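You operate a simulated robot arm through the tools that you are given. There is no shell and no other tool.

You run a simulated two-armed robot. Do the job below in one go: nothing can be reset, and whatever is moved stays where it is left.

TASK
Close the stop on beam one, pin it shut and file off the burr.
Fine: stop and pin come before the file; the prep file goes back. What is to be rubbed or washed off counts as gone when no trace of it is left.

Only the result counts: the job must be done as asked and must still hold three seconds after the hand-in. Knocking over, shifting, dropping, spilling or breaking anything else fails it.

THE ROBOT
Two 7-joint arms with three-finger grippers on one trunk that stands fixed in place. Base frame: the origin is at the foot of the trunk, x ahead of it, y to its left, z up. Units: m, degrees, N and s.
The left shoulder is at [0.07, 0.165, 1.163], the right one opposite. With the tool pointing down near the work surface each hand reaches from about 0.36 to 0.88 m from the base axis, measured 20 degrees to its own side. Payload 3.91 kg a hand.
The TCP of each hand is the grasp point between the finger pads, 0.03 m short of the fingertips. In the tool frame z runs along the fingers and y along their closing line. The gripper opens to 0.116 m. The gripper's body begins 0.073 m behind the TCP.
Orientation is that of the tool frame in the base frame, as a unit quaternion [w, x, y, z]. With the fingers straight down and closing along the base's y, the tool's x points along the base's -x, its y along +y and its z along -z.

THE INTERFACE
- The arms move only by the tool play_rows. It takes "left_plan", "right_plan" or both (then of equal length, played together; a hand with none holds still); each is a list of rows, each a list of 6 numbers: the shift along the tool's x, y, z in cm, then the turn, a rotation vector about the tool's x, y, z in degrees. In form: [[tx, ty, tz, wx, wy, wz], ...]. A call has 1 to 20 rows; each row shifts and turns the commanded pose from where the row before left it, along the tool's axes as they then stand. "left_grip" and "right_grip" are, for a hand that has rows, the gripper command, from -1 (shut) to 1 (fully open), values between in proportion, set as the call begins (left out, the last holds). Rows are played at 5 a second. More than 0.05 m and 8.6 degrees between two rows, or a gripper value outside its range, and nothing of the call is played. A pose out of reach is approached as far as the arm can. The call stops where the force on the tool passes 40 N (or 10 N more than at its start, if that is more) or the arm is blocked; 0.2 s more then pass. Each finger travels about 0.153 m/s and halts on what it meets, pressing with about 38 N; the grip force reading is that of the motor and also rises with nothing between the fingers. The clock runs only during rows and for 0.2 s after the last one: add rows that do not move to give the fingers time. It gives the time, the measured TCP pose, the force on the tool (base axes), the opening and the grip force at its end, in the units of the frame above (readings bear some noise), with the torque about the TCP (base axes, N m) and any sound that the robot's microphone picked up, and new pictures: "views" is both (left out), scene, wrist or none (wrist: the cameras of the hands that moved).
- Cameras (640 x 400 px; columns grow to the right, rows downward): "scene" is now at [0.131, 0.0292, 1.4767]; the picture's right is [0.32, -0.95, 0.00], its down [-0.58, -0.20, -0.79] and it looks along [0.75, 0.25, -0.61] (base axes); focal length 259 px, centre (320, 200). "left" rides on the left gripper at [0.075, 0.017, -0.088] in its tool frame; the picture's right is [-0.22, 0.97, 0.00], its down [-0.70, -0.16, -0.70] and it looks along [-0.68, -0.16, 0.71] (tool axes); focal length 247 px, centre (320, 200). "right" rides on the right gripper at [0.052, 0.056, -0.088] in its tool frame; the picture's right is [-0.73, 0.68, 0.00], its down [-0.49, -0.52, -0.70] and it looks along [-0.48, -0.51, 0.71] (tool axes); focal length 247 px, centre (320, 200). There is no depth. A picture from a camera that has moved, and an enlarged one, comes with that camera's place and axes in the base frame and with its lens.
- slide_trunk(by): slides the trunk up (or, below 0, down) by that many m; the arms and the scene camera ride with it, the base frame stays. It gives what a move gives, with no picture.
- pan_tilt(pan, tilt): turns the head with the scene camera to pan (to the left, within 86 degrees either way) and tilt (down, from -29 to 69), counted from straight ahead of the robot. It gives what a move gives, and a new picture of the scene camera.
- zoom(camera, box): a new picture of the part [left, top, right, bottom] of that camera's present view, enlarged. It takes no simulated time.
- hand_in(): hands the job in; it is judged then, once.

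Nothing tells you positions but the pictures and the camera data. Unless the task says otherwise, let go and move clear before handing in.

The tools are called after "Emit:" by a JSON object that holds its "method" and its "body". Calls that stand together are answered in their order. play_rows: Moves the arms, as the interface text tells. Its arguments: {"type":"object","properties":{"left_plan":{"type":"array"},"left_grip":{"type":"number"},"right_plan":{"type":"array"},"right_grip":{"type":"number"},"views":{"type":"string","enum":["both","scene","wrist","none"]}},"required":[]} The other tools are called the same way: slide_trunk (by) slides the trunk up or down; pan_tilt (pan, tilt) turns the head that bears the scene camera; zoom (camera, box) takes an enlarged picture of a part of a camera's view; hand_in () hands the job in.

At the start:

```text
clock: 0.0
left_eef_pos: [0.3976, 0.5884, 1.1873]
left_tcp_rot: [0.0, 0.001, 1.0, 0.001]
left_ft_force: [-0.2, -0.3, 0.4]
left_torque: [0.04, 0.02, 0.02]
left_width: 0.1158
left_grasp_force: 0.0
right_eef_pos: [0.4276, 0.0688, 1.1312]
right_tcp_rot: [0.0, 0.001, 1.0, 0.0]
right_ft_force: [0.5, 0.0, -0.4]
right_torque: [0.01, -0.03, 0.05]
right_width: 0.1161
right_grasp_force: 0.1
trunk travel left (down, up): [-0.7, 0.14]
head pan, tilt: [18.7, 37.5]
```

scene: 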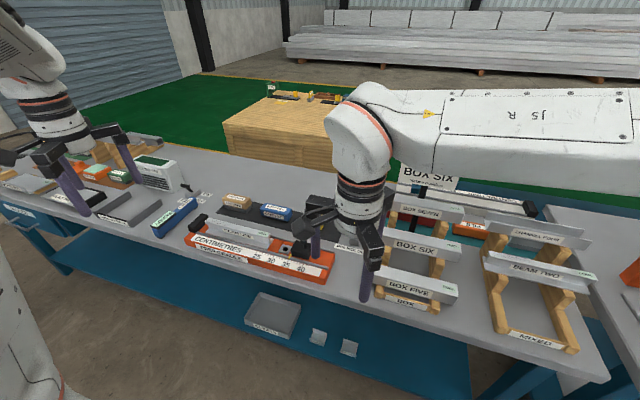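
right: 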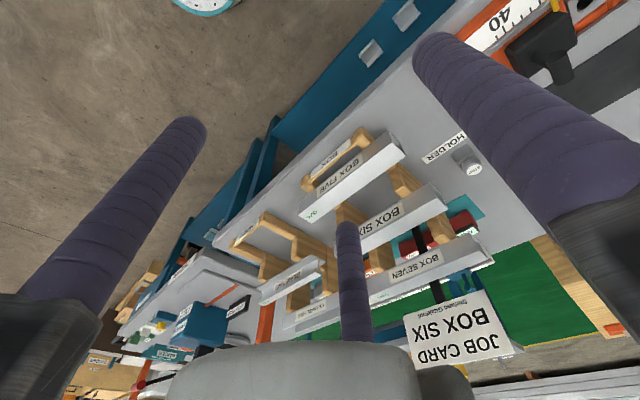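
left: 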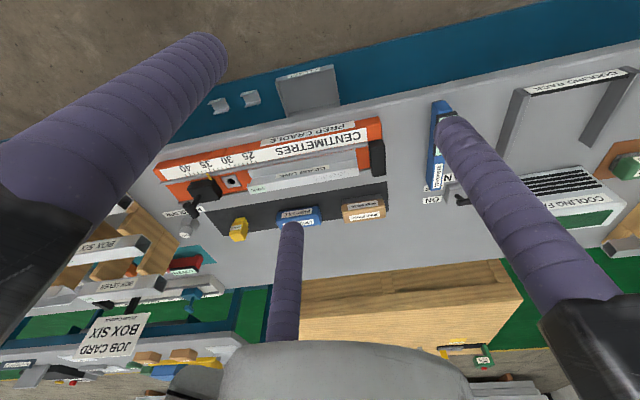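

I see a long workbench with an orange prep cradle marked in centimetres, a beam lying in it, a stop at its right end and a dark mat with tools behind it. I'll look closer before moving anything.

Emit:
{"method": "zoom", "body": {"camera": "scene", "box": [140, 170, 360, 300]}}

Emit:
{"method": "zoom", "body": {"camera": "left", "box": [140, 90, 400, 250]}}

Emit:
{"method": "zoom", "body": {"camera": "scene", "box": [0, 120, 220, 250]}}

Emit:
{"method": "zoom", "body": {"camera": "scene", "box": [360, 160, 640, 360]}}

```text
2.91 times, centred on (250, 235) of scene
camera zoom: at [0.131, 0.0292, 1.4767], right [0.32, -0.95, 0.0], down [-0.58, -0.2, -0.79], along [0.75, 0.25, -0.61], focal length 754 px, centre (524, 98)
```

zoom: 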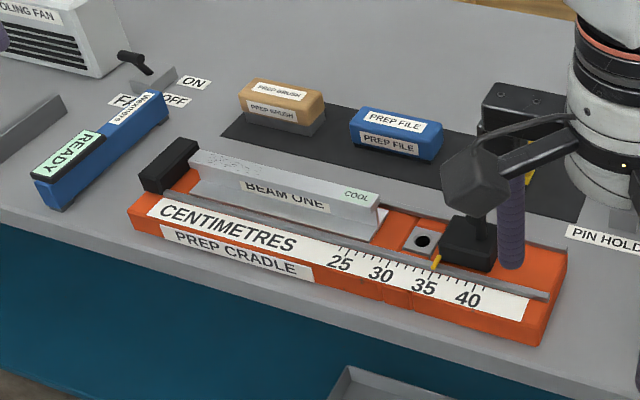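

```text
2.46 times, centred on (270, 170) of left
camera zoom: at [0.3228, 0.6047, 1.2744], right [0.22, 0.97, 0.0], down [0.7, -0.16, 0.7], along [0.68, -0.16, -0.71], focal length 608 px, centre (443, 274)
```

zoom: 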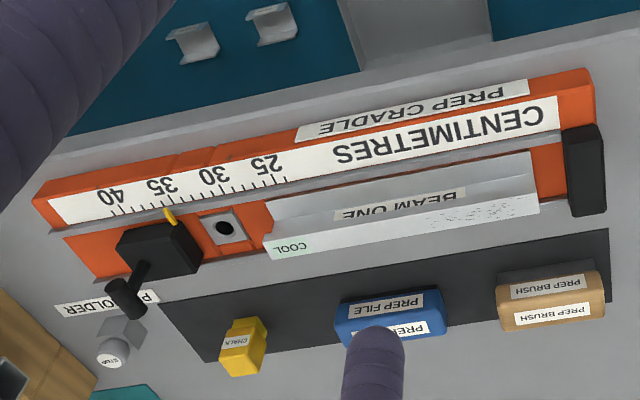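

```text
2.91 times, centred on (110, 185) of scene
camera zoom: at [0.131, 0.0292, 1.4767], right [0.32, -0.95, 0.0], down [-0.58, -0.2, -0.79], along [0.75, 0.25, -0.61], focal length 754 px, centre (931, 244)
```

zoom: 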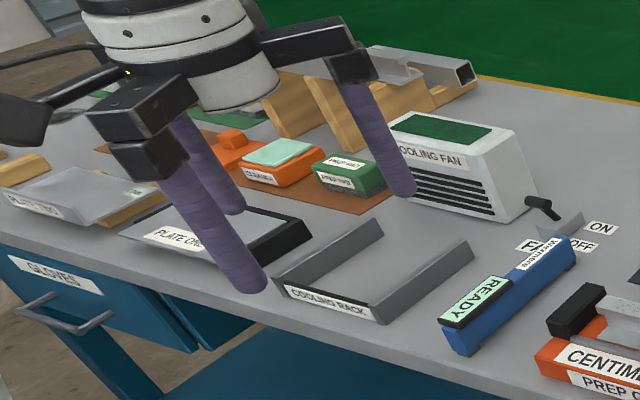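

```text
2.00 times, centred on (500, 260) of scene
camera zoom: at [0.131, 0.0292, 1.4767], right [0.32, -0.95, 0.0], down [-0.58, -0.2, -0.79], along [0.75, 0.25, -0.61], focal length 518 px, centre (-40, 80)
```

zoom: 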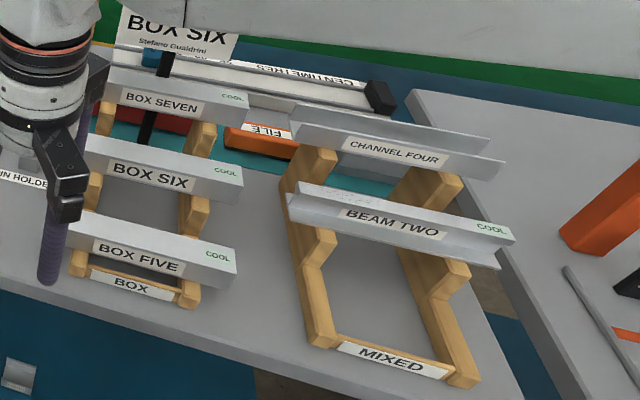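

The stop is a black block with a yellow pointer near 36, and a grey holed block sits between it and the beam. I need a closer, unobstructed view of the pin holder and the burr.

Emit:
{"method": "pan_tilt", "body": {"pan": 18.7, "tilt": 52}}

Emit:
{"method": "zoom", "body": {"camera": "left", "box": [150, 150, 270, 250]}}

Emit:
{"method": "zoom", "body": {"camera": "right", "box": [400, 0, 640, 200]}}

Emit:
{"method": "zoom", "body": {"camera": "left", "box": [230, 140, 390, 240]}}

```text
clock: 0.8
left_eef_pos: [0.3983, 0.5877, 1.1874]
left_tcp_rot: [0.0, 0.001, 1.0, 0.0]
left_ft_force: [-0.1, 0.0, 0.2]
left_torque: [0.0, 0.02, -0.01]
left_width: 0.1162
left_grasp_force: 0.0
right_eef_pos: [0.428, 0.0691, 1.1314]
right_tcp_rot: [0.001, 0.001, 1.0, 0.0]
right_ft_force: [0.5, -0.1, 0.2]
right_torque: [-0.01, -0.02, 0.01]
right_width: 0.1159
right_grasp_force: 0.1
trunk travel left (down, up): [-0.7, 0.14]
head pan, tilt: [18.7, 52.0]
camera scene: at [0.1202, 0.0256, 1.4563], right [0.32, -0.95, 0.0], down [-0.75, -0.25, -0.62], along [0.58, 0.2, -0.79], focal length 259 px, centre (320, 200)
```

scene: 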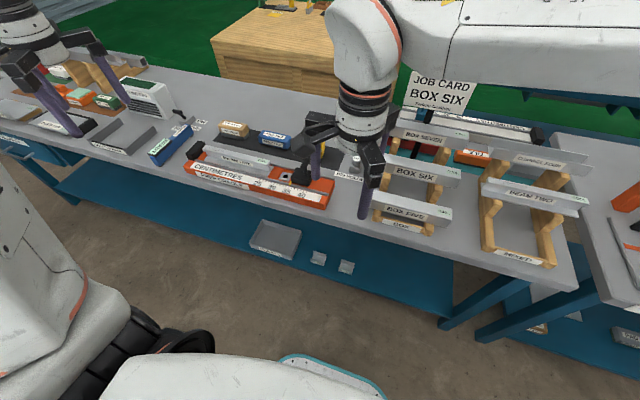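

```text
4.00 times, centred on (210, 200) of left
camera zoom: at [0.3228, 0.6046, 1.2744], right [0.22, 0.97, 0.0], down [0.7, -0.16, 0.7], along [0.68, -0.16, -0.71], focal length 988 px, centre (760, 200)
```

zoom: 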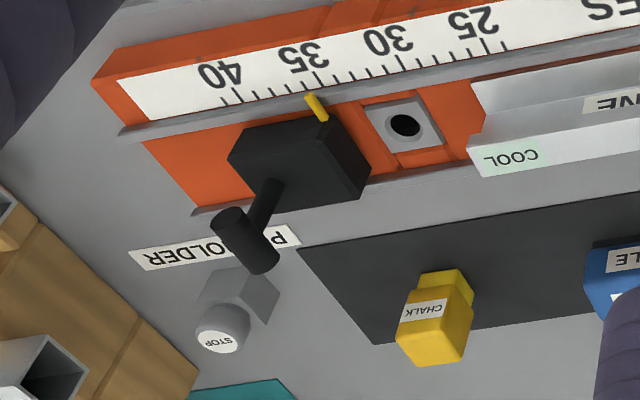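

```text
2.00 times, centred on (520, 100) of right
camera zoom: at [0.376, 0.1257, 1.2198], right [0.73, 0.68, 0.0], down [0.49, -0.52, 0.7], along [0.48, -0.51, -0.71], focal length 494 px, centre (-80, 400)
```

zoom: 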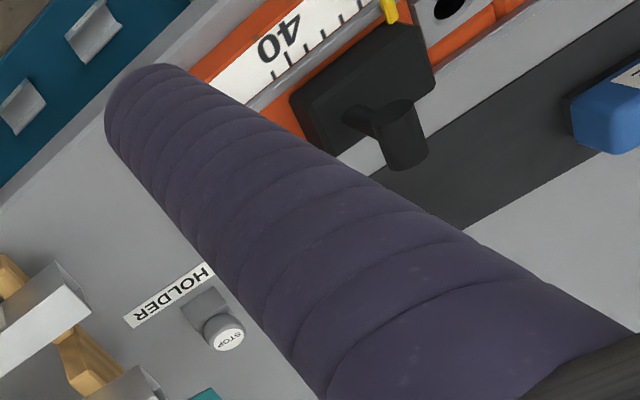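

```text
4.00 times, centred on (310, 190) of left
camera zoom: at [0.3228, 0.6046, 1.2744], right [0.22, 0.97, 0.0], down [0.7, -0.16, 0.7], along [0.68, -0.16, -0.71], focal length 988 px, centre (360, 240)
```

zoom: 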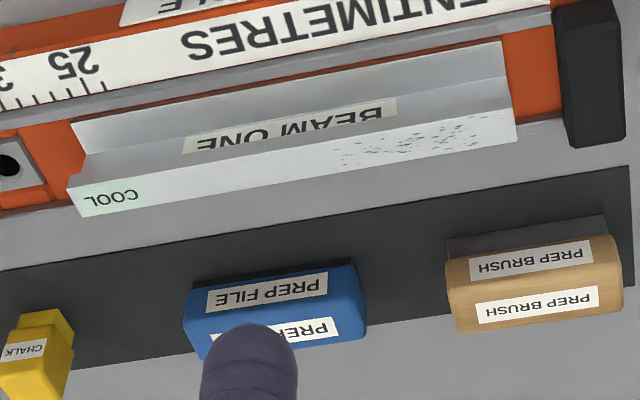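

The hole works out at about (0.64, 0.32, 0.83), and the pin, labelled STOP, stands in its holder at about (0.77, 0.12, 0.85). Next I shut the left gripper in free air to see its real finger shape, while carrying its camera toward the cradle.

Emit:
{"method": "play_rows", "body": {"left_plan": [[-3, -4, 0, 0, 0, 0], [-3, -4, 0, 0, 0, 0], [-3, -4, 0, 0, 0, 0], [0, -4, 3, 0, 0, 0], [0, -4, 3, 0, 0, 0], [0, -4, 3, 0, 0, 0]], "left_grip": -1, "right_plan": [[0, -4, 0, 0, 0, 0], [0, -4, 0, 0, 0, 0], [0, -4, 0, 0, 0, 0], [0, -4, 0, 0, 0, 0], [0, -4, 0, 0, 0, 0], [0, -4, 0, 0, 0, 0]], "right_grip": 1}}

```text
clock: 2.2
left_eef_pos: [0.487, 0.3458, 1.0968]
left_tcp_rot: [0.002, 0.0, 1.0, 0.003]
left_ft_force: [-0.7, 0.0, 0.5]
left_torque: [0.02, -0.03, 0.01]
left_width: 0.009
left_grasp_force: 38.4
right_eef_pos: [0.4277, -0.173, 1.1322]
right_tcp_rot: [0.0, 0.0, 1.0, 0.001]
right_ft_force: [0.1, -0.7, -0.5]
right_torque: [0.01, -0.01, 0.01]
right_width: 0.1159
right_grasp_force: 0.1
trunk travel left (down, up): [-0.7, 0.14]
head pan, tilt: [18.7, 52.0]
camera scene: at [0.1198, 0.0224, 1.4563], right [0.32, -0.95, 0.0], down [-0.75, -0.25, -0.62], along [0.58, 0.2, -0.79], focal length 259 px, centre (320, 200)
camera right: at [0.3749, -0.1171, 1.2213], right [0.73, 0.68, 0.0], down [0.49, -0.53, 0.7], along [0.47, -0.51, -0.72], focal length 247 px, centre (320, 200)
camera left: at [0.412, 0.361, 1.1846], right [0.22, 0.97, 0.0], down [0.7, -0.16, 0.7], along [0.68, -0.15, -0.71], focal length 247 px, centre (320, 200)
```

scene: 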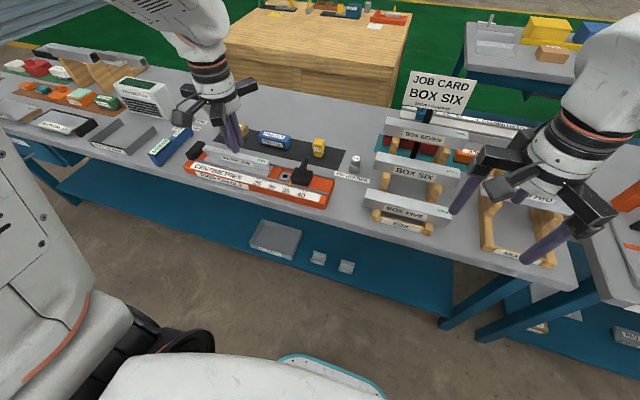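
right: 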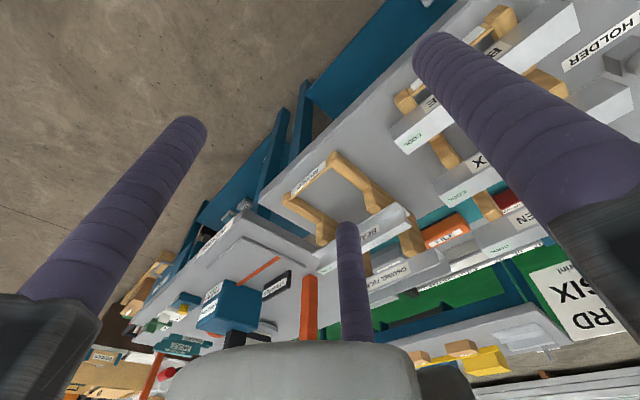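
left: 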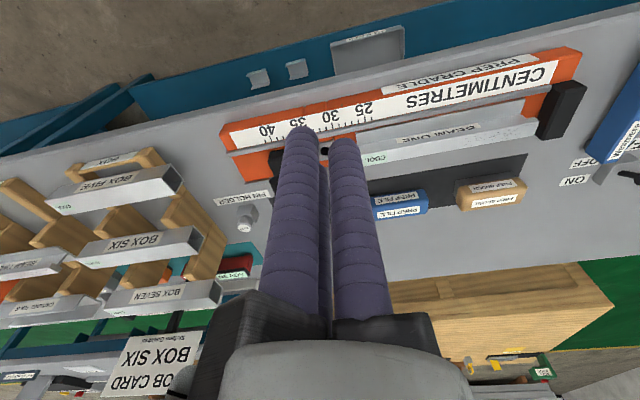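

The gripper shows three purple fingers that come together at the TCP, so I'll leave room around it. The cradle is in clear view now, so I zoom on the stop.

Emit:
{"method": "zoom", "body": {"camera": "scene", "box": [180, 120, 380, 220]}}

Emit:
{"method": "zoom", "body": {"camera": "scene", "box": [260, 140, 370, 210]}}

```text
3.20 times, centred on (280, 170) of scene
camera zoom: at [0.1198, 0.0224, 1.4563], right [0.32, -0.95, 0.0], down [-0.75, -0.25, -0.62], along [0.58, 0.2, -0.79], focal length 829 px, centre (448, 296)
```

zoom: 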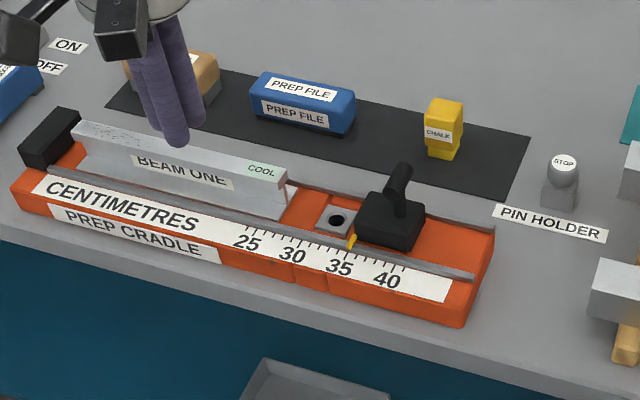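

```text
5.71 times, centred on (315, 175) of scene
camera zoom: at [0.1198, 0.0224, 1.4563], right [0.32, -0.95, 0.0], down [-0.75, -0.25, -0.62], along [0.58, 0.2, -0.79], focal length 1481 px, centre (349, 343)
```

zoom: 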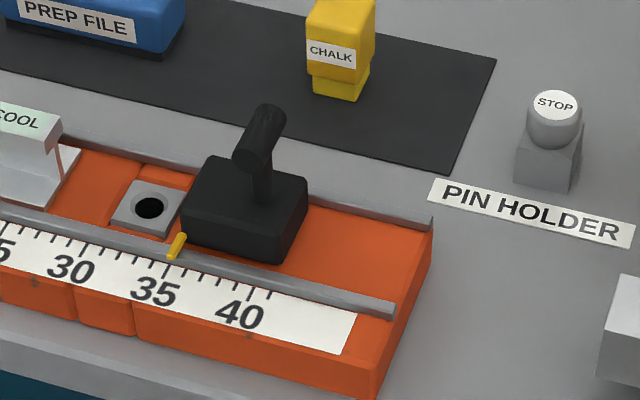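

The plate with the hole sits directly in front of the black block, and I can't tell whether it rides with the stop. I bring the left camera nearer, well above the beam.

Emit:
{"method": "play_rows", "body": {"left_plan": [[-2.1, 2.8, 4, 0, 0, 0], [-2.1, 2.8, 4, 0, 0, 0], [-2.1, 2.8, 4, 0, 0, 0], [0, 0, 0, 0, 0, 0]], "views": "wrist"}}

Emit:
{"method": "zoom", "body": {"camera": "left", "box": [120, 80, 320, 240]}}

```text
refused: row 1 steps farther than a row can; nothing moved
```

```text
2.50 times, centred on (220, 160) of left
camera zoom: at [0.412, 0.361, 1.1846], right [0.22, 0.97, 0.0], down [0.7, -0.16, 0.7], along [0.68, -0.15, -0.71], focal length 617 px, centre (570, 300)
```

zoom: 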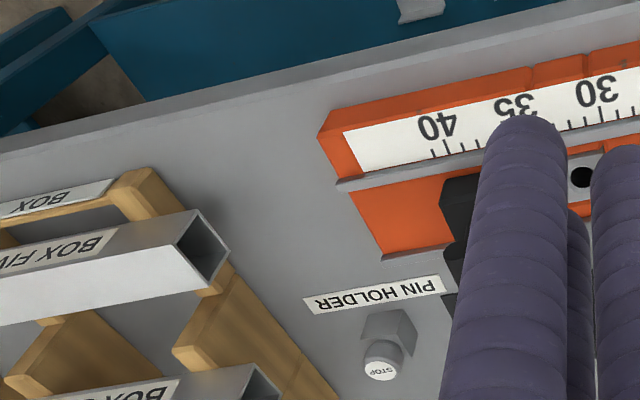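

The row step was just over the 5 cm limit, so I repeat the move with smaller steps.

Emit:
{"method": "play_rows", "body": {"left_plan": [[-1.5, 2.1, 3, 0, 0, 0], [-1.5, 2.1, 3, 0, 0, 0], [-1.5, 2.1, 3, 0, 0, 0], [-1.5, 2.1, 3, 0, 0, 0], [0, 0, 0, 0, 0, 0]], "views": "wrist"}}

Emit:
{"method": "zoom", "body": {"camera": "left", "box": [140, 100, 300, 220]}}

```text
clock: 3.4
left_eef_pos: [0.5484, 0.4305, 0.977]
left_tcp_rot: [0.001, 0.0, 1.0, 0.0]
left_ft_force: [0.0, -0.5, 1.0]
left_torque: [0.01, 0.0, 0.01]
left_width: 0.0091
left_grasp_force: 37.9
right_eef_pos: [0.4265, -0.1712, 1.1329]
right_tcp_rot: [0.0, 0.001, 1.0, 0.001]
right_ft_force: [-0.3, -0.2, 0.3]
right_torque: [0.04, -0.05, 0.02]
right_width: 0.1159
right_grasp_force: 0.0
trunk travel left (down, up): [-0.7, 0.14]
head pan, tilt: [18.7, 52.0]
camera left: at [0.4733, 0.4466, 1.0638], right [0.22, 0.97, 0.0], down [0.7, -0.16, 0.7], along [0.68, -0.16, -0.71], focal length 247 px, centre (320, 200)
```

left: 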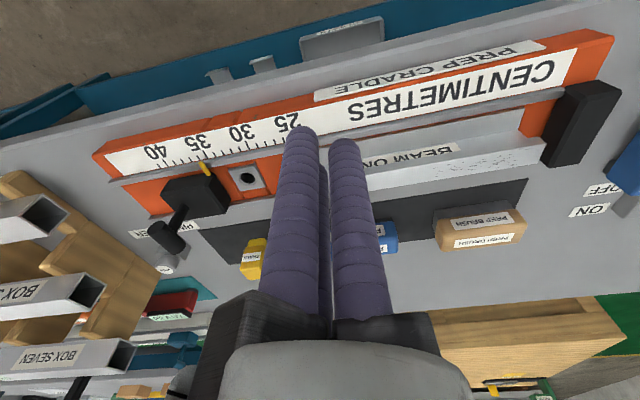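

```text
3.33 times, centred on (220, 160) of left
camera zoom: at [0.4733, 0.4466, 1.0638], right [0.22, 0.97, 0.0], down [0.7, -0.16, 0.7], along [0.68, -0.16, -0.71], focal length 823 px, centre (653, 333)
```

zoom: 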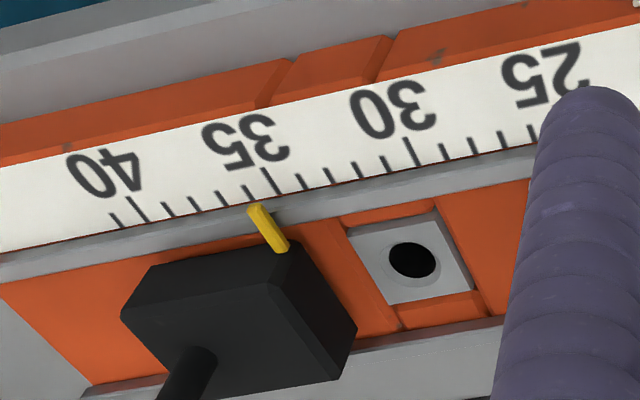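

Tick spacing confirms the scale is in true centimetres along base y, with the hole at about 32 and the pointer at about 35.4. I zoom tighter on the block, the plate and the beam's end to measure them.

Emit:
{"method": "zoom", "body": {"camera": "left", "box": [145, 140, 275, 230]}}

Emit:
{"method": "zoom", "body": {"camera": "scene", "box": [270, 150, 330, 190]}}

Emit:
{"method": "zoom", "body": {"camera": "left", "box": [400, 80, 630, 230]}}

```text
4.44 times, centred on (210, 185) of left
camera zoom: at [0.4733, 0.4466, 1.0638], right [0.22, 0.97, 0.0], down [0.7, -0.16, 0.7], along [0.68, -0.16, -0.71], focal length 1098 px, centre (809, 267)
```

zoom: 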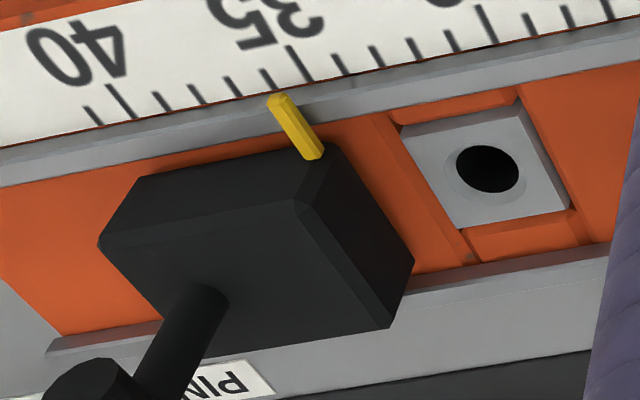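

```text
10.00 times, centred on (300, 170) of scene
camera zoom: at [0.1188, 0.0241, 1.4564], right [0.32, -0.95, 0.0], down [-0.75, -0.25, -0.62], along [0.58, 0.2, -0.79], focal length 2592 px, centre (520, 500)
```

zoom: 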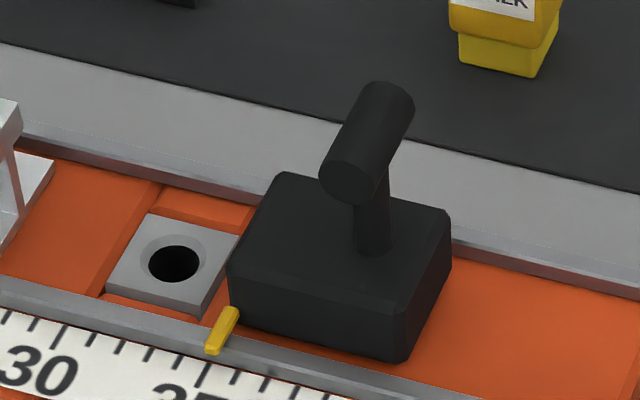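

```text
2.67 times, centred on (515, 155) of left
camera zoom: at [0.4733, 0.4466, 1.0638], right [0.22, 0.97, 0.0], down [0.7, -0.16, 0.7], along [0.68, -0.16, -0.71], focal length 659 px, centre (-200, 320)
```

zoom: 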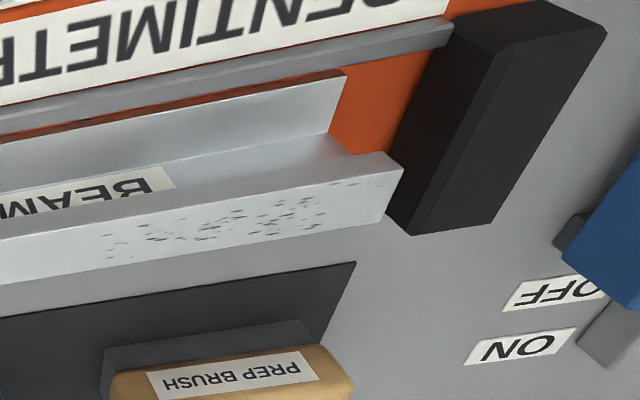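

The block is about 6 cm long and centred near (0.645, 0.248), with a T-bar at z of about 0.91. The beam spans about 2.5 to 26 on the scale, leaving a gap to the fixed end. I'll put the closed left fingers on the far side of the block (lower y) and push it toward the beam.

Emit:
{"method": "play_rows", "body": {"left_plan": [[-1.6, -4.4, -0.5, 0, 0, 0], [-1.6, -4.4, -0.5, 0, 0, 0], [-1.6, -4.4, -0.5, 0, 0, 0], [-1.6, -4.4, 0, 0, 0, 0], [-1.6, -4.4, 0, 0, 0, 0], [-1.7, -4.5, 0, 0, 0, 0], [0, 0, 0, 0, 0, 0]]}}

Emit:
{"method": "zoom", "body": {"camera": "scene", "box": [180, 100, 380, 220]}}

```text
clock: 5.0
left_eef_pos: [0.644, 0.1676, 0.9922]
left_tcp_rot: [0.0, 0.0, 1.0, 0.0]
left_ft_force: [0.2, 0.0, 0.7]
left_torque: [-0.04, -0.02, 0.02]
left_width: 0.0093
left_grasp_force: 37.6
right_eef_pos: [0.4273, -0.1705, 1.1332]
right_tcp_rot: [0.0, 0.001, 1.0, -0.001]
right_ft_force: [0.8, 0.4, 0.1]
right_torque: [-0.05, -0.02, -0.01]
right_width: 0.116
right_grasp_force: 0.1
trunk travel left (down, up): [-0.7, 0.14]
head pan, tilt: [18.7, 52.0]
camera scene: at [0.1197, 0.0265, 1.4562], right [0.32, -0.95, 0.0], down [-0.75, -0.25, -0.62], along [0.58, 0.2, -0.79], focal length 259 px, centre (320, 200)
camera left: at [0.5689, 0.1841, 1.0799], right [0.22, 0.97, 0.0], down [0.7, -0.16, 0.7], along [0.68, -0.16, -0.71], focal length 247 px, centre (320, 200)
```

scene: 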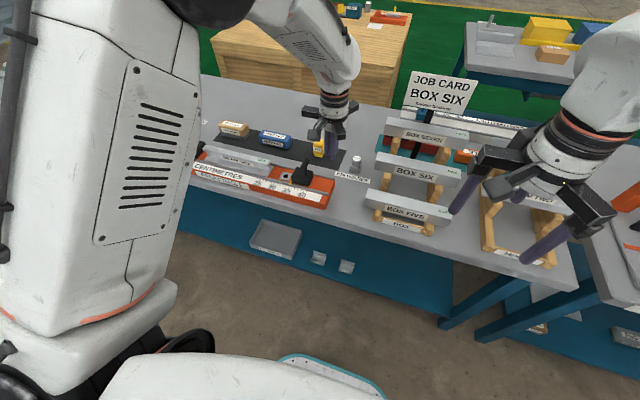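
left: 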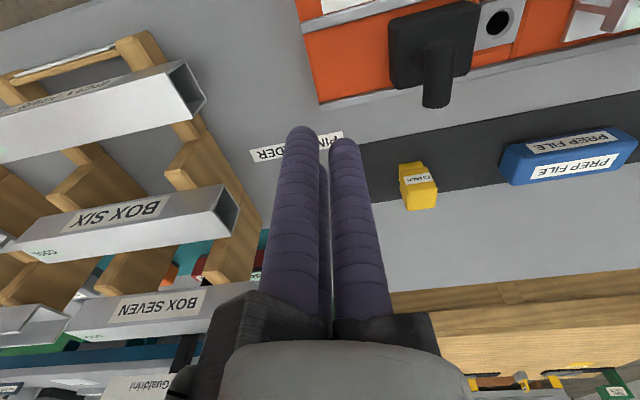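

```text
3.20 times, centred on (280, 160) of scene
camera zoom: at [0.1197, 0.0265, 1.4562], right [0.32, -0.95, 0.0], down [-0.75, -0.25, -0.62], along [0.58, 0.2, -0.79], focal length 829 px, centre (448, 328)
```

zoom: 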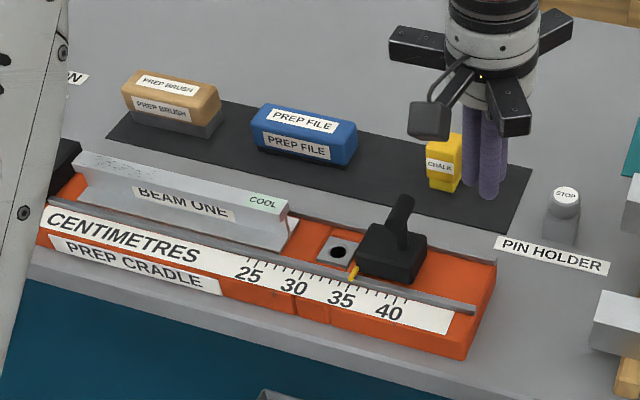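

The TCP is at (0.644, 0.168) and the block's rear face is at y of about 0.222, so the way down is clear. I lower into the channel behind the block.

Emit:
{"method": "play_rows", "body": {"left_plan": [[0.1, 0, 4, 0, 0, 0], [0.1, 0, 4, 0, 0, 0], [0.1, 0, 3.7, 0, 0, 0], [0, 0, 0, 0, 0, 0]]}}

Emit:
{"method": "zoom", "body": {"camera": "scene", "box": [230, 100, 390, 220]}}

```text
clock: 6.0
left_eef_pos: [0.6396, 0.1668, 0.8756]
left_tcp_rot: [0.0, 0.001, 1.0, 0.0]
left_ft_force: [-0.6, 0.3, 0.1]
left_torque: [0.0, -0.01, 0.02]
left_width: 0.0089
left_grasp_force: 37.8
right_eef_pos: [0.4273, -0.1702, 1.1327]
right_tcp_rot: [0.0, 0.001, 1.0, 0.0]
right_ft_force: [0.1, -0.2, -0.4]
right_torque: [-0.01, -0.02, 0.05]
right_width: 0.1161
right_grasp_force: 0.0
trunk travel left (down, up): [-0.7, 0.14]
head pan, tilt: [18.7, 52.0]
camera scene: at [0.1197, 0.0253, 1.4563], right [0.32, -0.95, 0.0], down [-0.75, -0.25, -0.62], along [0.58, 0.2, -0.79], focal length 259 px, centre (320, 200)
camera left: at [0.5645, 0.184, 0.9627], right [0.22, 0.97, 0.0], down [0.7, -0.16, 0.7], along [0.68, -0.16, -0.71], focal length 247 px, centre (320, 200)
```

scene: 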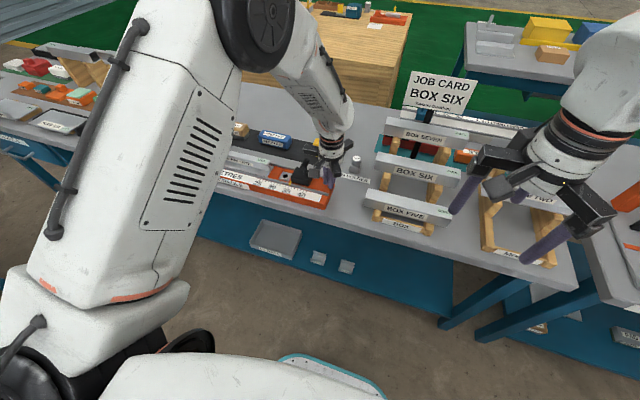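
left: 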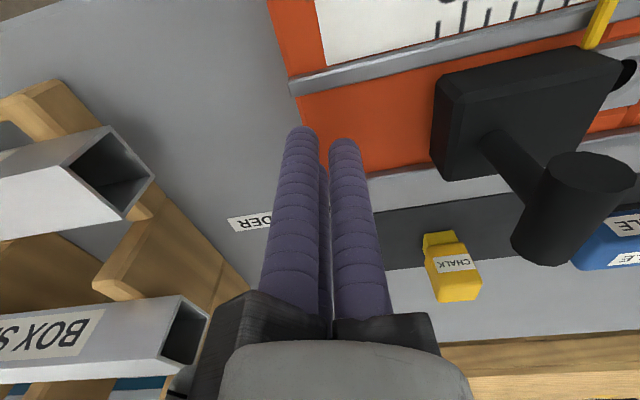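

```text
3.33 times, centred on (310, 160) of scene
camera zoom: at [0.1197, 0.0253, 1.4563], right [0.32, -0.95, 0.0], down [-0.75, -0.25, -0.62], along [0.58, 0.2, -0.79], focal length 864 px, centre (353, 333)
```

zoom: 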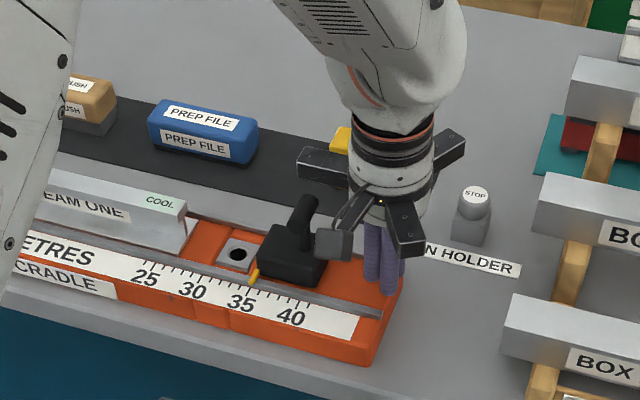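

Fingertips are in the channel with no contact, and the block is ahead. I push along +y in small steps and watch the force.

Emit:
{"method": "play_rows", "body": {"left_plan": [[0, 1, 0, 0, 0, 0], [0, 1, 0, 0, 0, 0], [0, 1, 0, 0, 0, 0], [0, 1, 0, 0, 0, 0], [0, 1, 0, 0, 0, 0], [0, 1, 0, 0, 0, 0], [0, 0, 0, 0, 0, 0]]}}

Emit:
{"method": "zoom", "body": {"camera": "scene", "box": [230, 100, 390, 220]}}

```text
clock: 7.6
left_eef_pos: [0.6422, 0.2267, 0.876]
left_tcp_rot: [0.0, 0.0, 1.0, 0.0]
left_ft_force: [-0.7, -5.4, -2.6]
left_torque: [-0.31, 0.04, 0.05]
left_width: 0.0091
left_grasp_force: 37.7
right_eef_pos: [0.4281, -0.1716, 1.1336]
right_tcp_rot: [0.0, 0.001, 1.0, 0.001]
right_ft_force: [-0.9, 0.0, 0.6]
right_torque: [0.02, 0.0, -0.02]
right_width: 0.1161
right_grasp_force: 0.1
trunk travel left (down, up): [-0.7, 0.14]
head pan, tilt: [18.7, 52.0]
camera scene: at [0.1204, 0.0243, 1.4562], right [0.32, -0.95, 0.0], down [-0.75, -0.25, -0.62], along [0.58, 0.2, -0.79], focal length 259 px, centre (320, 200)
camera left: at [0.567, 0.2433, 0.9634], right [0.22, 0.97, 0.0], down [0.7, -0.16, 0.7], along [0.68, -0.16, -0.71], focal length 247 px, centre (320, 200)
```

scene: 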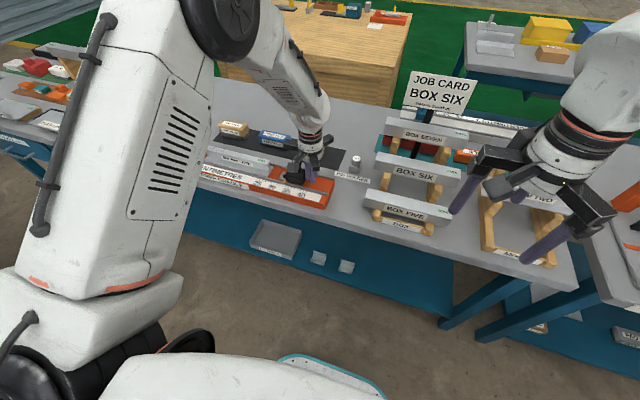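
left: 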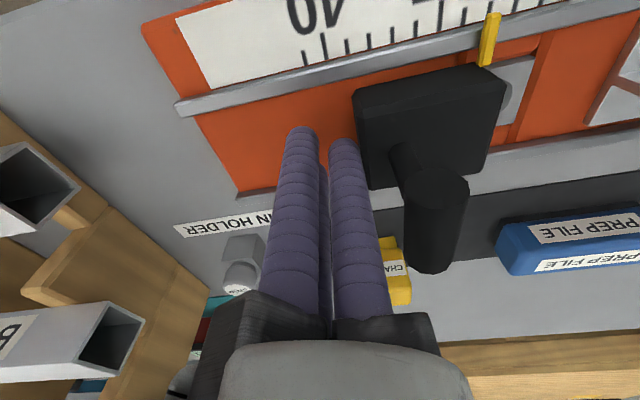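

```text
3.33 times, centred on (310, 160) of scene
camera zoom: at [0.1204, 0.0243, 1.4562], right [0.32, -0.95, 0.0], down [-0.75, -0.25, -0.62], along [0.58, 0.2, -0.79], focal length 864 px, centre (353, 333)
```

zoom: 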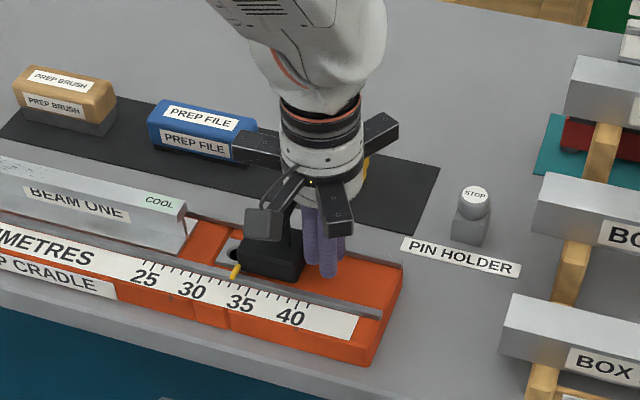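

The block slides with about 5 N and passes over the hole plate. I keep pushing.

Emit:
{"method": "play_rows", "body": {"left_plan": [[0, 1, 0, 0, 0, 0], [0, 1, 0, 0, 0, 0], [0, 1, 0, 0, 0, 0], [0, 1, 0, 0, 0, 0], [0, 1, 0, 0, 0, 0], [0, 1, 0, 0, 0, 0], [0, 1, 0, 0, 0, 0], [0, 0, 0, 0, 0, 0]]}}

Emit:
{"method": "zoom", "body": {"camera": "scene", "box": [180, 110, 340, 220]}}

```text
clock: 9.4
left_eef_pos: [0.6416, 0.295, 0.8761]
left_tcp_rot: [0.0, 0.001, 1.0, 0.001]
left_ft_force: [2.2, -9.0, 1.5]
left_torque: [-0.07, -0.15, -0.07]
left_width: 0.0093
left_grasp_force: 38.4
right_eef_pos: [0.4277, -0.1718, 1.1332]
right_tcp_rot: [-0.001, 0.001, 1.0, 0.001]
right_ft_force: [-0.5, -0.4, -0.3]
right_torque: [-0.01, 0.0, 0.0]
right_width: 0.116
right_grasp_force: 0.0
trunk travel left (down, up): [-0.7, 0.14]
head pan, tilt: [18.7, 52.0]
camera scene: at [0.1206, 0.0238, 1.4562], right [0.32, -0.95, 0.0], down [-0.75, -0.25, -0.62], along [0.58, 0.2, -0.79], focal length 259 px, centre (320, 200)
camera left: at [0.5664, 0.313, 0.9628], right [0.23, 0.97, 0.0], down [0.7, -0.16, 0.7], along [0.68, -0.16, -0.71], focal length 247 px, centre (320, 200)
```

scene: 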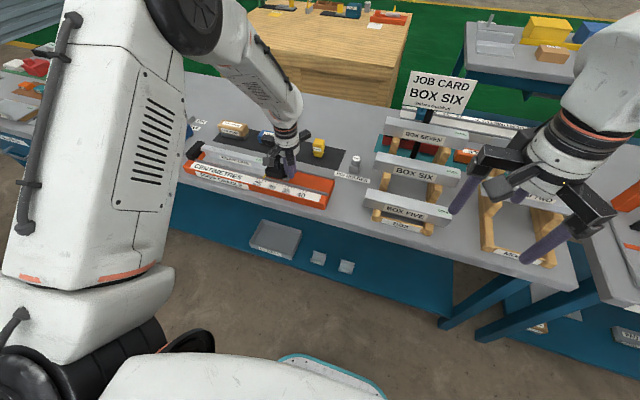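
left: 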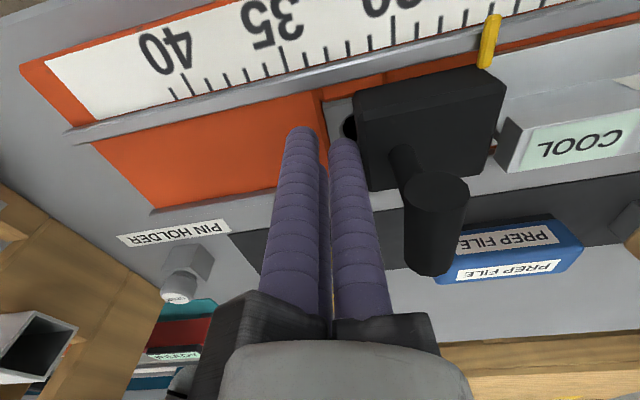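

```text
3.64 times, centred on (260, 165) of scene
camera zoom: at [0.1206, 0.0238, 1.4562], right [0.32, -0.95, 0.0], down [-0.75, -0.25, -0.62], along [0.58, 0.2, -0.79], focal length 942 px, centre (538, 327)
```

zoom: 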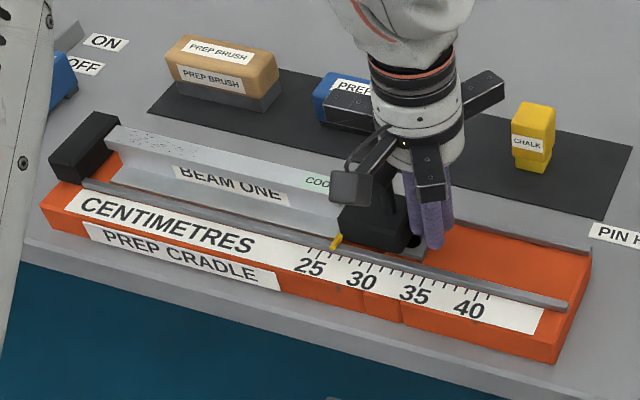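

The hole is coming out from behind the block and the reaction has grown to 9 N, so it is probably touching the beam. I continue more slowly.

Emit:
{"method": "play_rows", "body": {"left_plan": [[0, 0.5, 0, 0, 0, 0], [0, 0.5, 0, 0, 0, 0], [0, 0.5, 0, 0, 0, 0], [0, 0, 0, 0, 0, 0]]}}

Emit:
{"method": "zoom", "body": {"camera": "scene", "box": [180, 110, 340, 220]}}

Emit:
{"method": "zoom", "body": {"camera": "left", "box": [300, 0, 640, 220]}}

```text
clock: 10.4
left_eef_pos: [0.6405, 0.3113, 0.8753]
left_tcp_rot: [0.0, 0.0, 1.0, 0.001]
left_ft_force: [2.7, -8.0, 2.5]
left_torque: [-0.1, -0.02, -0.02]
left_width: 0.0089
left_grasp_force: 38.1
right_eef_pos: [0.4271, -0.172, 1.1332]
right_tcp_rot: [0.0, 0.001, 1.0, 0.001]
right_ft_force: [0.3, -0.2, 0.0]
right_torque: [0.01, -0.02, -0.04]
right_width: 0.1162
right_grasp_force: 0.1
trunk travel left (down, up): [-0.7, 0.14]
head pan, tilt: [18.7, 52.0]
camera scene: at [0.1204, 0.0239, 1.4562], right [0.32, -0.95, 0.0], down [-0.75, -0.25, -0.62], along [0.58, 0.2, -0.79], focal length 259 px, centre (320, 200)
camera left: at [0.5661, 0.3285, 0.9625], right [0.22, 0.97, 0.0], down [0.7, -0.16, 0.7], along [0.68, -0.16, -0.71], focal length 247 px, centre (320, 200)
```

scene: 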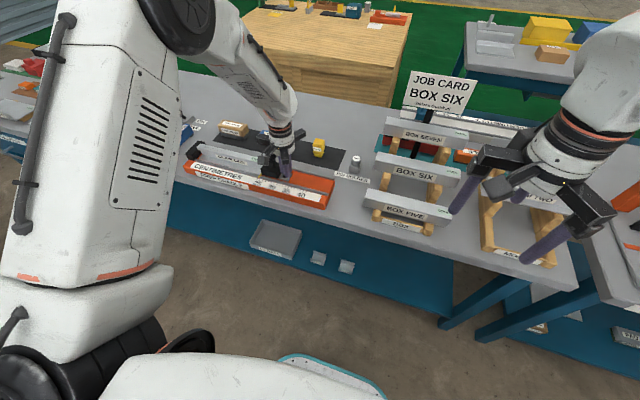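
left: 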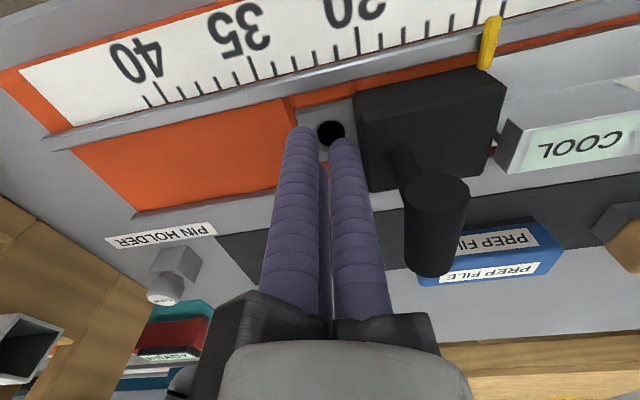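

```text
3.64 times, centred on (260, 165) of scene
camera zoom: at [0.1204, 0.0239, 1.4562], right [0.32, -0.95, 0.0], down [-0.75, -0.25, -0.62], along [0.58, 0.2, -0.79], focal length 942 px, centre (538, 327)
```

zoom: 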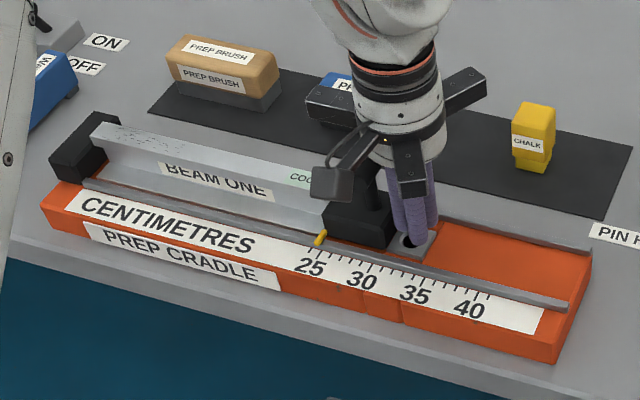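

```text
1.82 times, centred on (470, 110) of left
camera zoom: at [0.5661, 0.3285, 0.9625], right [0.22, 0.97, 0.0], down [0.7, -0.16, 0.7], along [0.68, -0.16, -0.71], focal length 449 px, centre (47, 364)
```

zoom: 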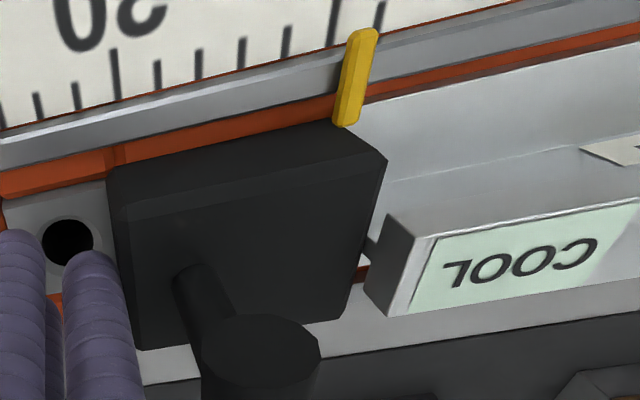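

The block now carries the beam along, and there's still a gap at the fixed end. I push on until the beam seats.

Emit:
{"method": "play_rows", "body": {"left_plan": [[0, 0.4, 0, 0, 0, 0], [0, 0.4, 0, 0, 0, 0], [0, 0.4, 0, 0, 0, 0], [0, 0.4, 0, 0, 0, 0], [0, 0, 0, 0, 0, 0]]}}

Emit:
{"method": "zoom", "body": {"camera": "scene", "box": [170, 110, 330, 220]}}

```text
clock: 11.4
left_eef_pos: [0.6416, 0.3182, 0.8745]
left_tcp_rot: [0.0, 0.002, 1.0, -0.006]
left_ft_force: [0.3, -30.1, 6.4]
left_torque: [-0.28, 0.38, -0.02]
left_width: 0.009
left_grasp_force: 38.0
right_eef_pos: [0.4267, -0.1699, 1.1332]
right_tcp_rot: [0.0, -0.001, 1.0, 0.0]
right_ft_force: [-0.8, 0.4, 0.6]
right_torque: [-0.08, 0.01, -0.03]
right_width: 0.1159
right_grasp_force: 0.2
trunk travel left (down, up): [-0.7, 0.14]
head pan, tilt: [18.7, 52.0]
stopped in row 5 (left hand): the force on the tool passed its limit at 42 N (the readings are from after the stop); the commanded pose is now the measured one
camera scene: at [0.1196, 0.0229, 1.4565], right [0.32, -0.95, 0.0], down [-0.75, -0.25, -0.62], along [0.58, 0.2, -0.79], focal length 259 px, centre (320, 200)
camera left: at [0.5659, 0.3363, 0.9624], right [0.23, 0.97, -0.01], down [0.7, -0.15, 0.7], along [0.68, -0.17, -0.71], focal length 247 px, centre (320, 200)
```

scene: 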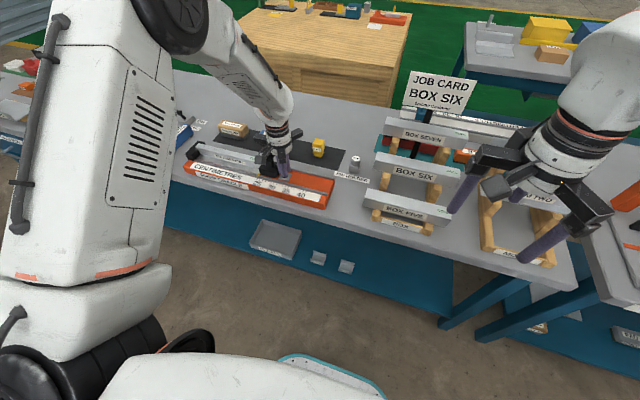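
left: 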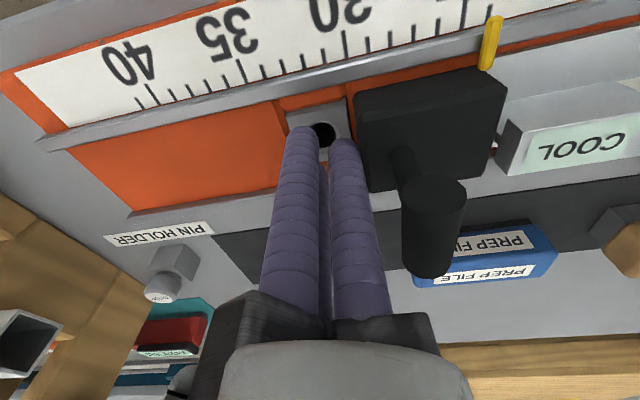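

```text
3.64 times, centred on (250, 165) of scene
camera zoom: at [0.1196, 0.0229, 1.4565], right [0.32, -0.95, 0.0], down [-0.75, -0.25, -0.62], along [0.58, 0.2, -0.79], focal length 942 px, centre (574, 327)
```

zoom: 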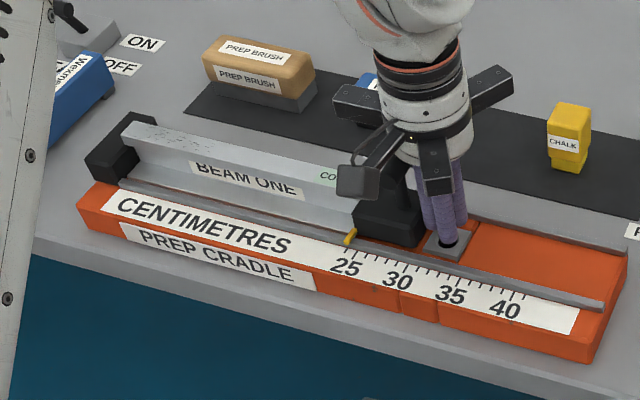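

The beam is seated at the fixed end (42 N stop) and the stop block lies hard against it, with the hole exposed behind. I back off and lift clear, then check that it stays shut.

Emit:
{"method": "play_rows", "body": {"left_plan": [[0, -1, 0, 0, 0, 0], [0, -1, 0, 0, 0, 0], [0, -1, -3, 0, 0, 0], [0, 0, -4, 0, 0, 0], [0, 0, -4, 0, 0, 0], [0, -4, -1, 0, 0, 0], [0, -4, 0, 0, 0, 0], [0, 0, 0, 0, 0, 0]]}}

Emit:
{"method": "zoom", "body": {"camera": "scene", "box": [170, 110, 330, 220]}}

Emit:
{"method": "zoom", "body": {"camera": "left", "box": [340, 0, 640, 190]}}

```text
clock: 13.2
left_eef_pos: [0.6416, 0.2164, 0.9945]
left_tcp_rot: [-0.001, 0.0, 1.0, -0.004]
left_ft_force: [-0.1, -0.2, 0.1]
left_torque: [-0.02, 0.01, 0.0]
left_width: 0.0093
left_grasp_force: 38.5
right_eef_pos: [0.4267, -0.1684, 1.1335]
right_tcp_rot: [-0.001, 0.0, 1.0, 0.001]
right_ft_force: [0.2, 0.7, 0.1]
right_torque: [-0.02, -0.02, 0.0]
right_width: 0.1161
right_grasp_force: 0.0
trunk travel left (down, up): [-0.7, 0.14]
head pan, tilt: [18.7, 52.0]
camera scene: at [0.12, 0.0265, 1.4562], right [0.32, -0.95, 0.0], down [-0.75, -0.25, -0.62], along [0.58, 0.2, -0.79], focal length 259 px, centre (320, 200)
camera left: at [0.5663, 0.2335, 1.0819], right [0.23, 0.97, -0.01], down [0.7, -0.16, 0.7], along [0.68, -0.16, -0.71], focal length 247 px, centre (320, 200)
```

scene: 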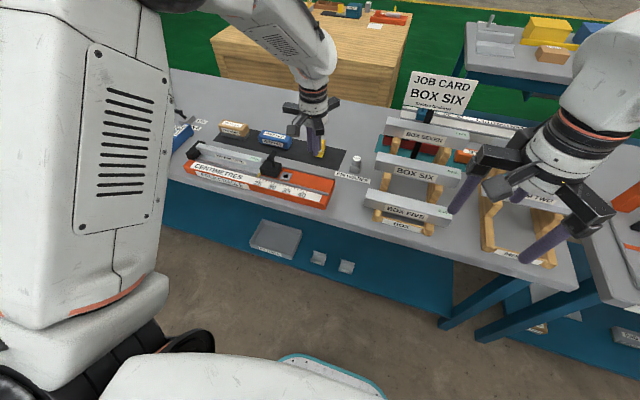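
left: 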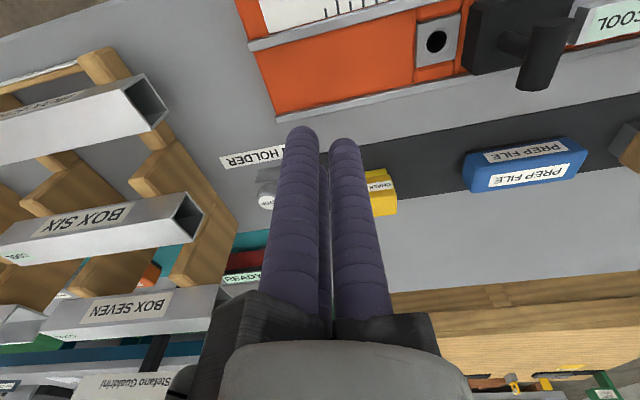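

```text
3.64 times, centred on (250, 165) of scene
camera zoom: at [0.12, 0.0265, 1.4562], right [0.32, -0.95, 0.0], down [-0.75, -0.25, -0.62], along [0.58, 0.2, -0.79], focal length 942 px, centre (574, 327)
```

zoom: 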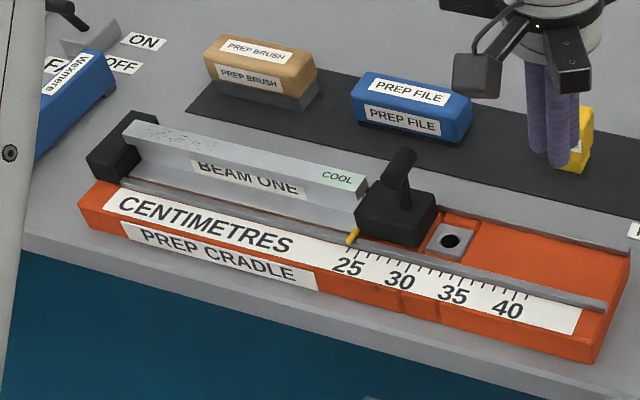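

```text
2.11 times, centred on (490, 95) of left
camera zoom: at [0.5663, 0.2335, 1.0819], right [0.23, 0.97, -0.01], down [0.7, -0.16, 0.7], along [0.68, -0.16, -0.71], focal length 520 px, centre (-38, 421)
```

zoom: 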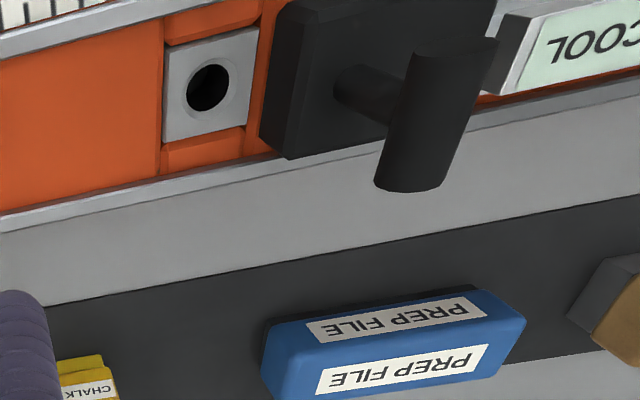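

The stop stayed shut and the hole at about (0.639, 0.319) is free. For the pin I turn the left hand 90° so it closes along x, keeping its body away from the box ends beside the holder, and part-open the fingers.

Emit:
{"method": "play_rows", "body": {"left_plan": [[0, 0, -0.3, 0, 0, 7.5], [0, 0, 0, 0, 0, 7.5], [0, 0, 0, 0, 0, 7.5], [0, 0, 0, 0, 0, 7.5], [0, 0, 0, 0, 0, 7.5], [0, 0, 0, 0, 0, 7.5], [0, 0, 0, 0, 0, 7.5], [0, 0, 0, 0, 0, 7.5], [0, 0, 0, 0, 0, 7.5], [0, 0, 0, 0, 0, 7.5], [0, 0, 0, 0, 0, 7.5], [0, 0, 0, 0, 0, 7.5], [0, 0, 0, 0, 0, 0]], "left_grip": -0.05}}

```text
clock: 16.0
left_eef_pos: [0.6404, 0.2146, 0.9981]
left_tcp_rot: [0.002, 0.708, 0.706, -0.003]
left_ft_force: [0.1, 1.3, -0.5]
left_torque: [-0.01, 0.06, 0.02]
left_width: 0.0552
left_grasp_force: 0.1
right_eef_pos: [0.4273, -0.1702, 1.1325]
right_tcp_rot: [0.0, 0.0, 1.0, 0.0]
right_ft_force: [0.1, -0.3, -0.4]
right_torque: [0.01, 0.01, 0.03]
right_width: 0.116
right_grasp_force: 0.0
trunk travel left (down, up): [-0.7, 0.14]
head pan, tilt: [18.7, 52.0]
camera scene: at [0.1202, 0.0252, 1.4562], right [0.32, -0.95, 0.0], down [-0.75, -0.25, -0.62], along [0.58, 0.2, -0.79], focal length 259 px, centre (320, 200)
camera left: at [0.6574, 0.2897, 1.0843], right [0.97, -0.23, 0.0], down [-0.16, -0.69, 0.71], along [-0.16, -0.69, -0.71], focal length 247 px, centre (320, 200)
```

scene: 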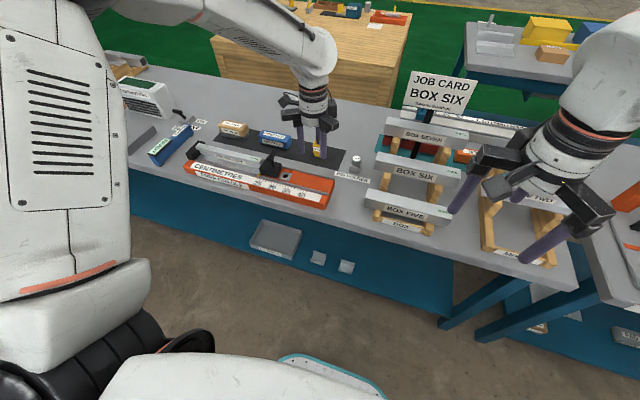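
left: 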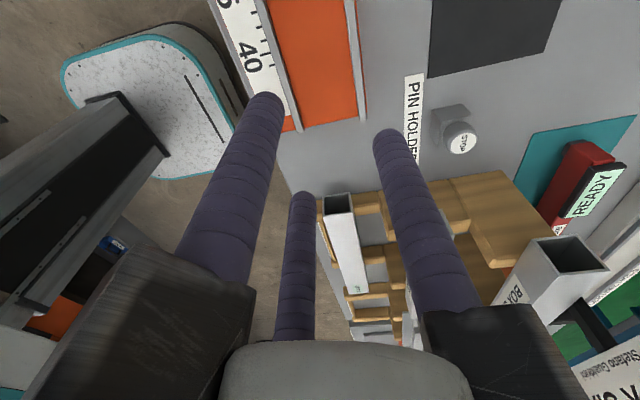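

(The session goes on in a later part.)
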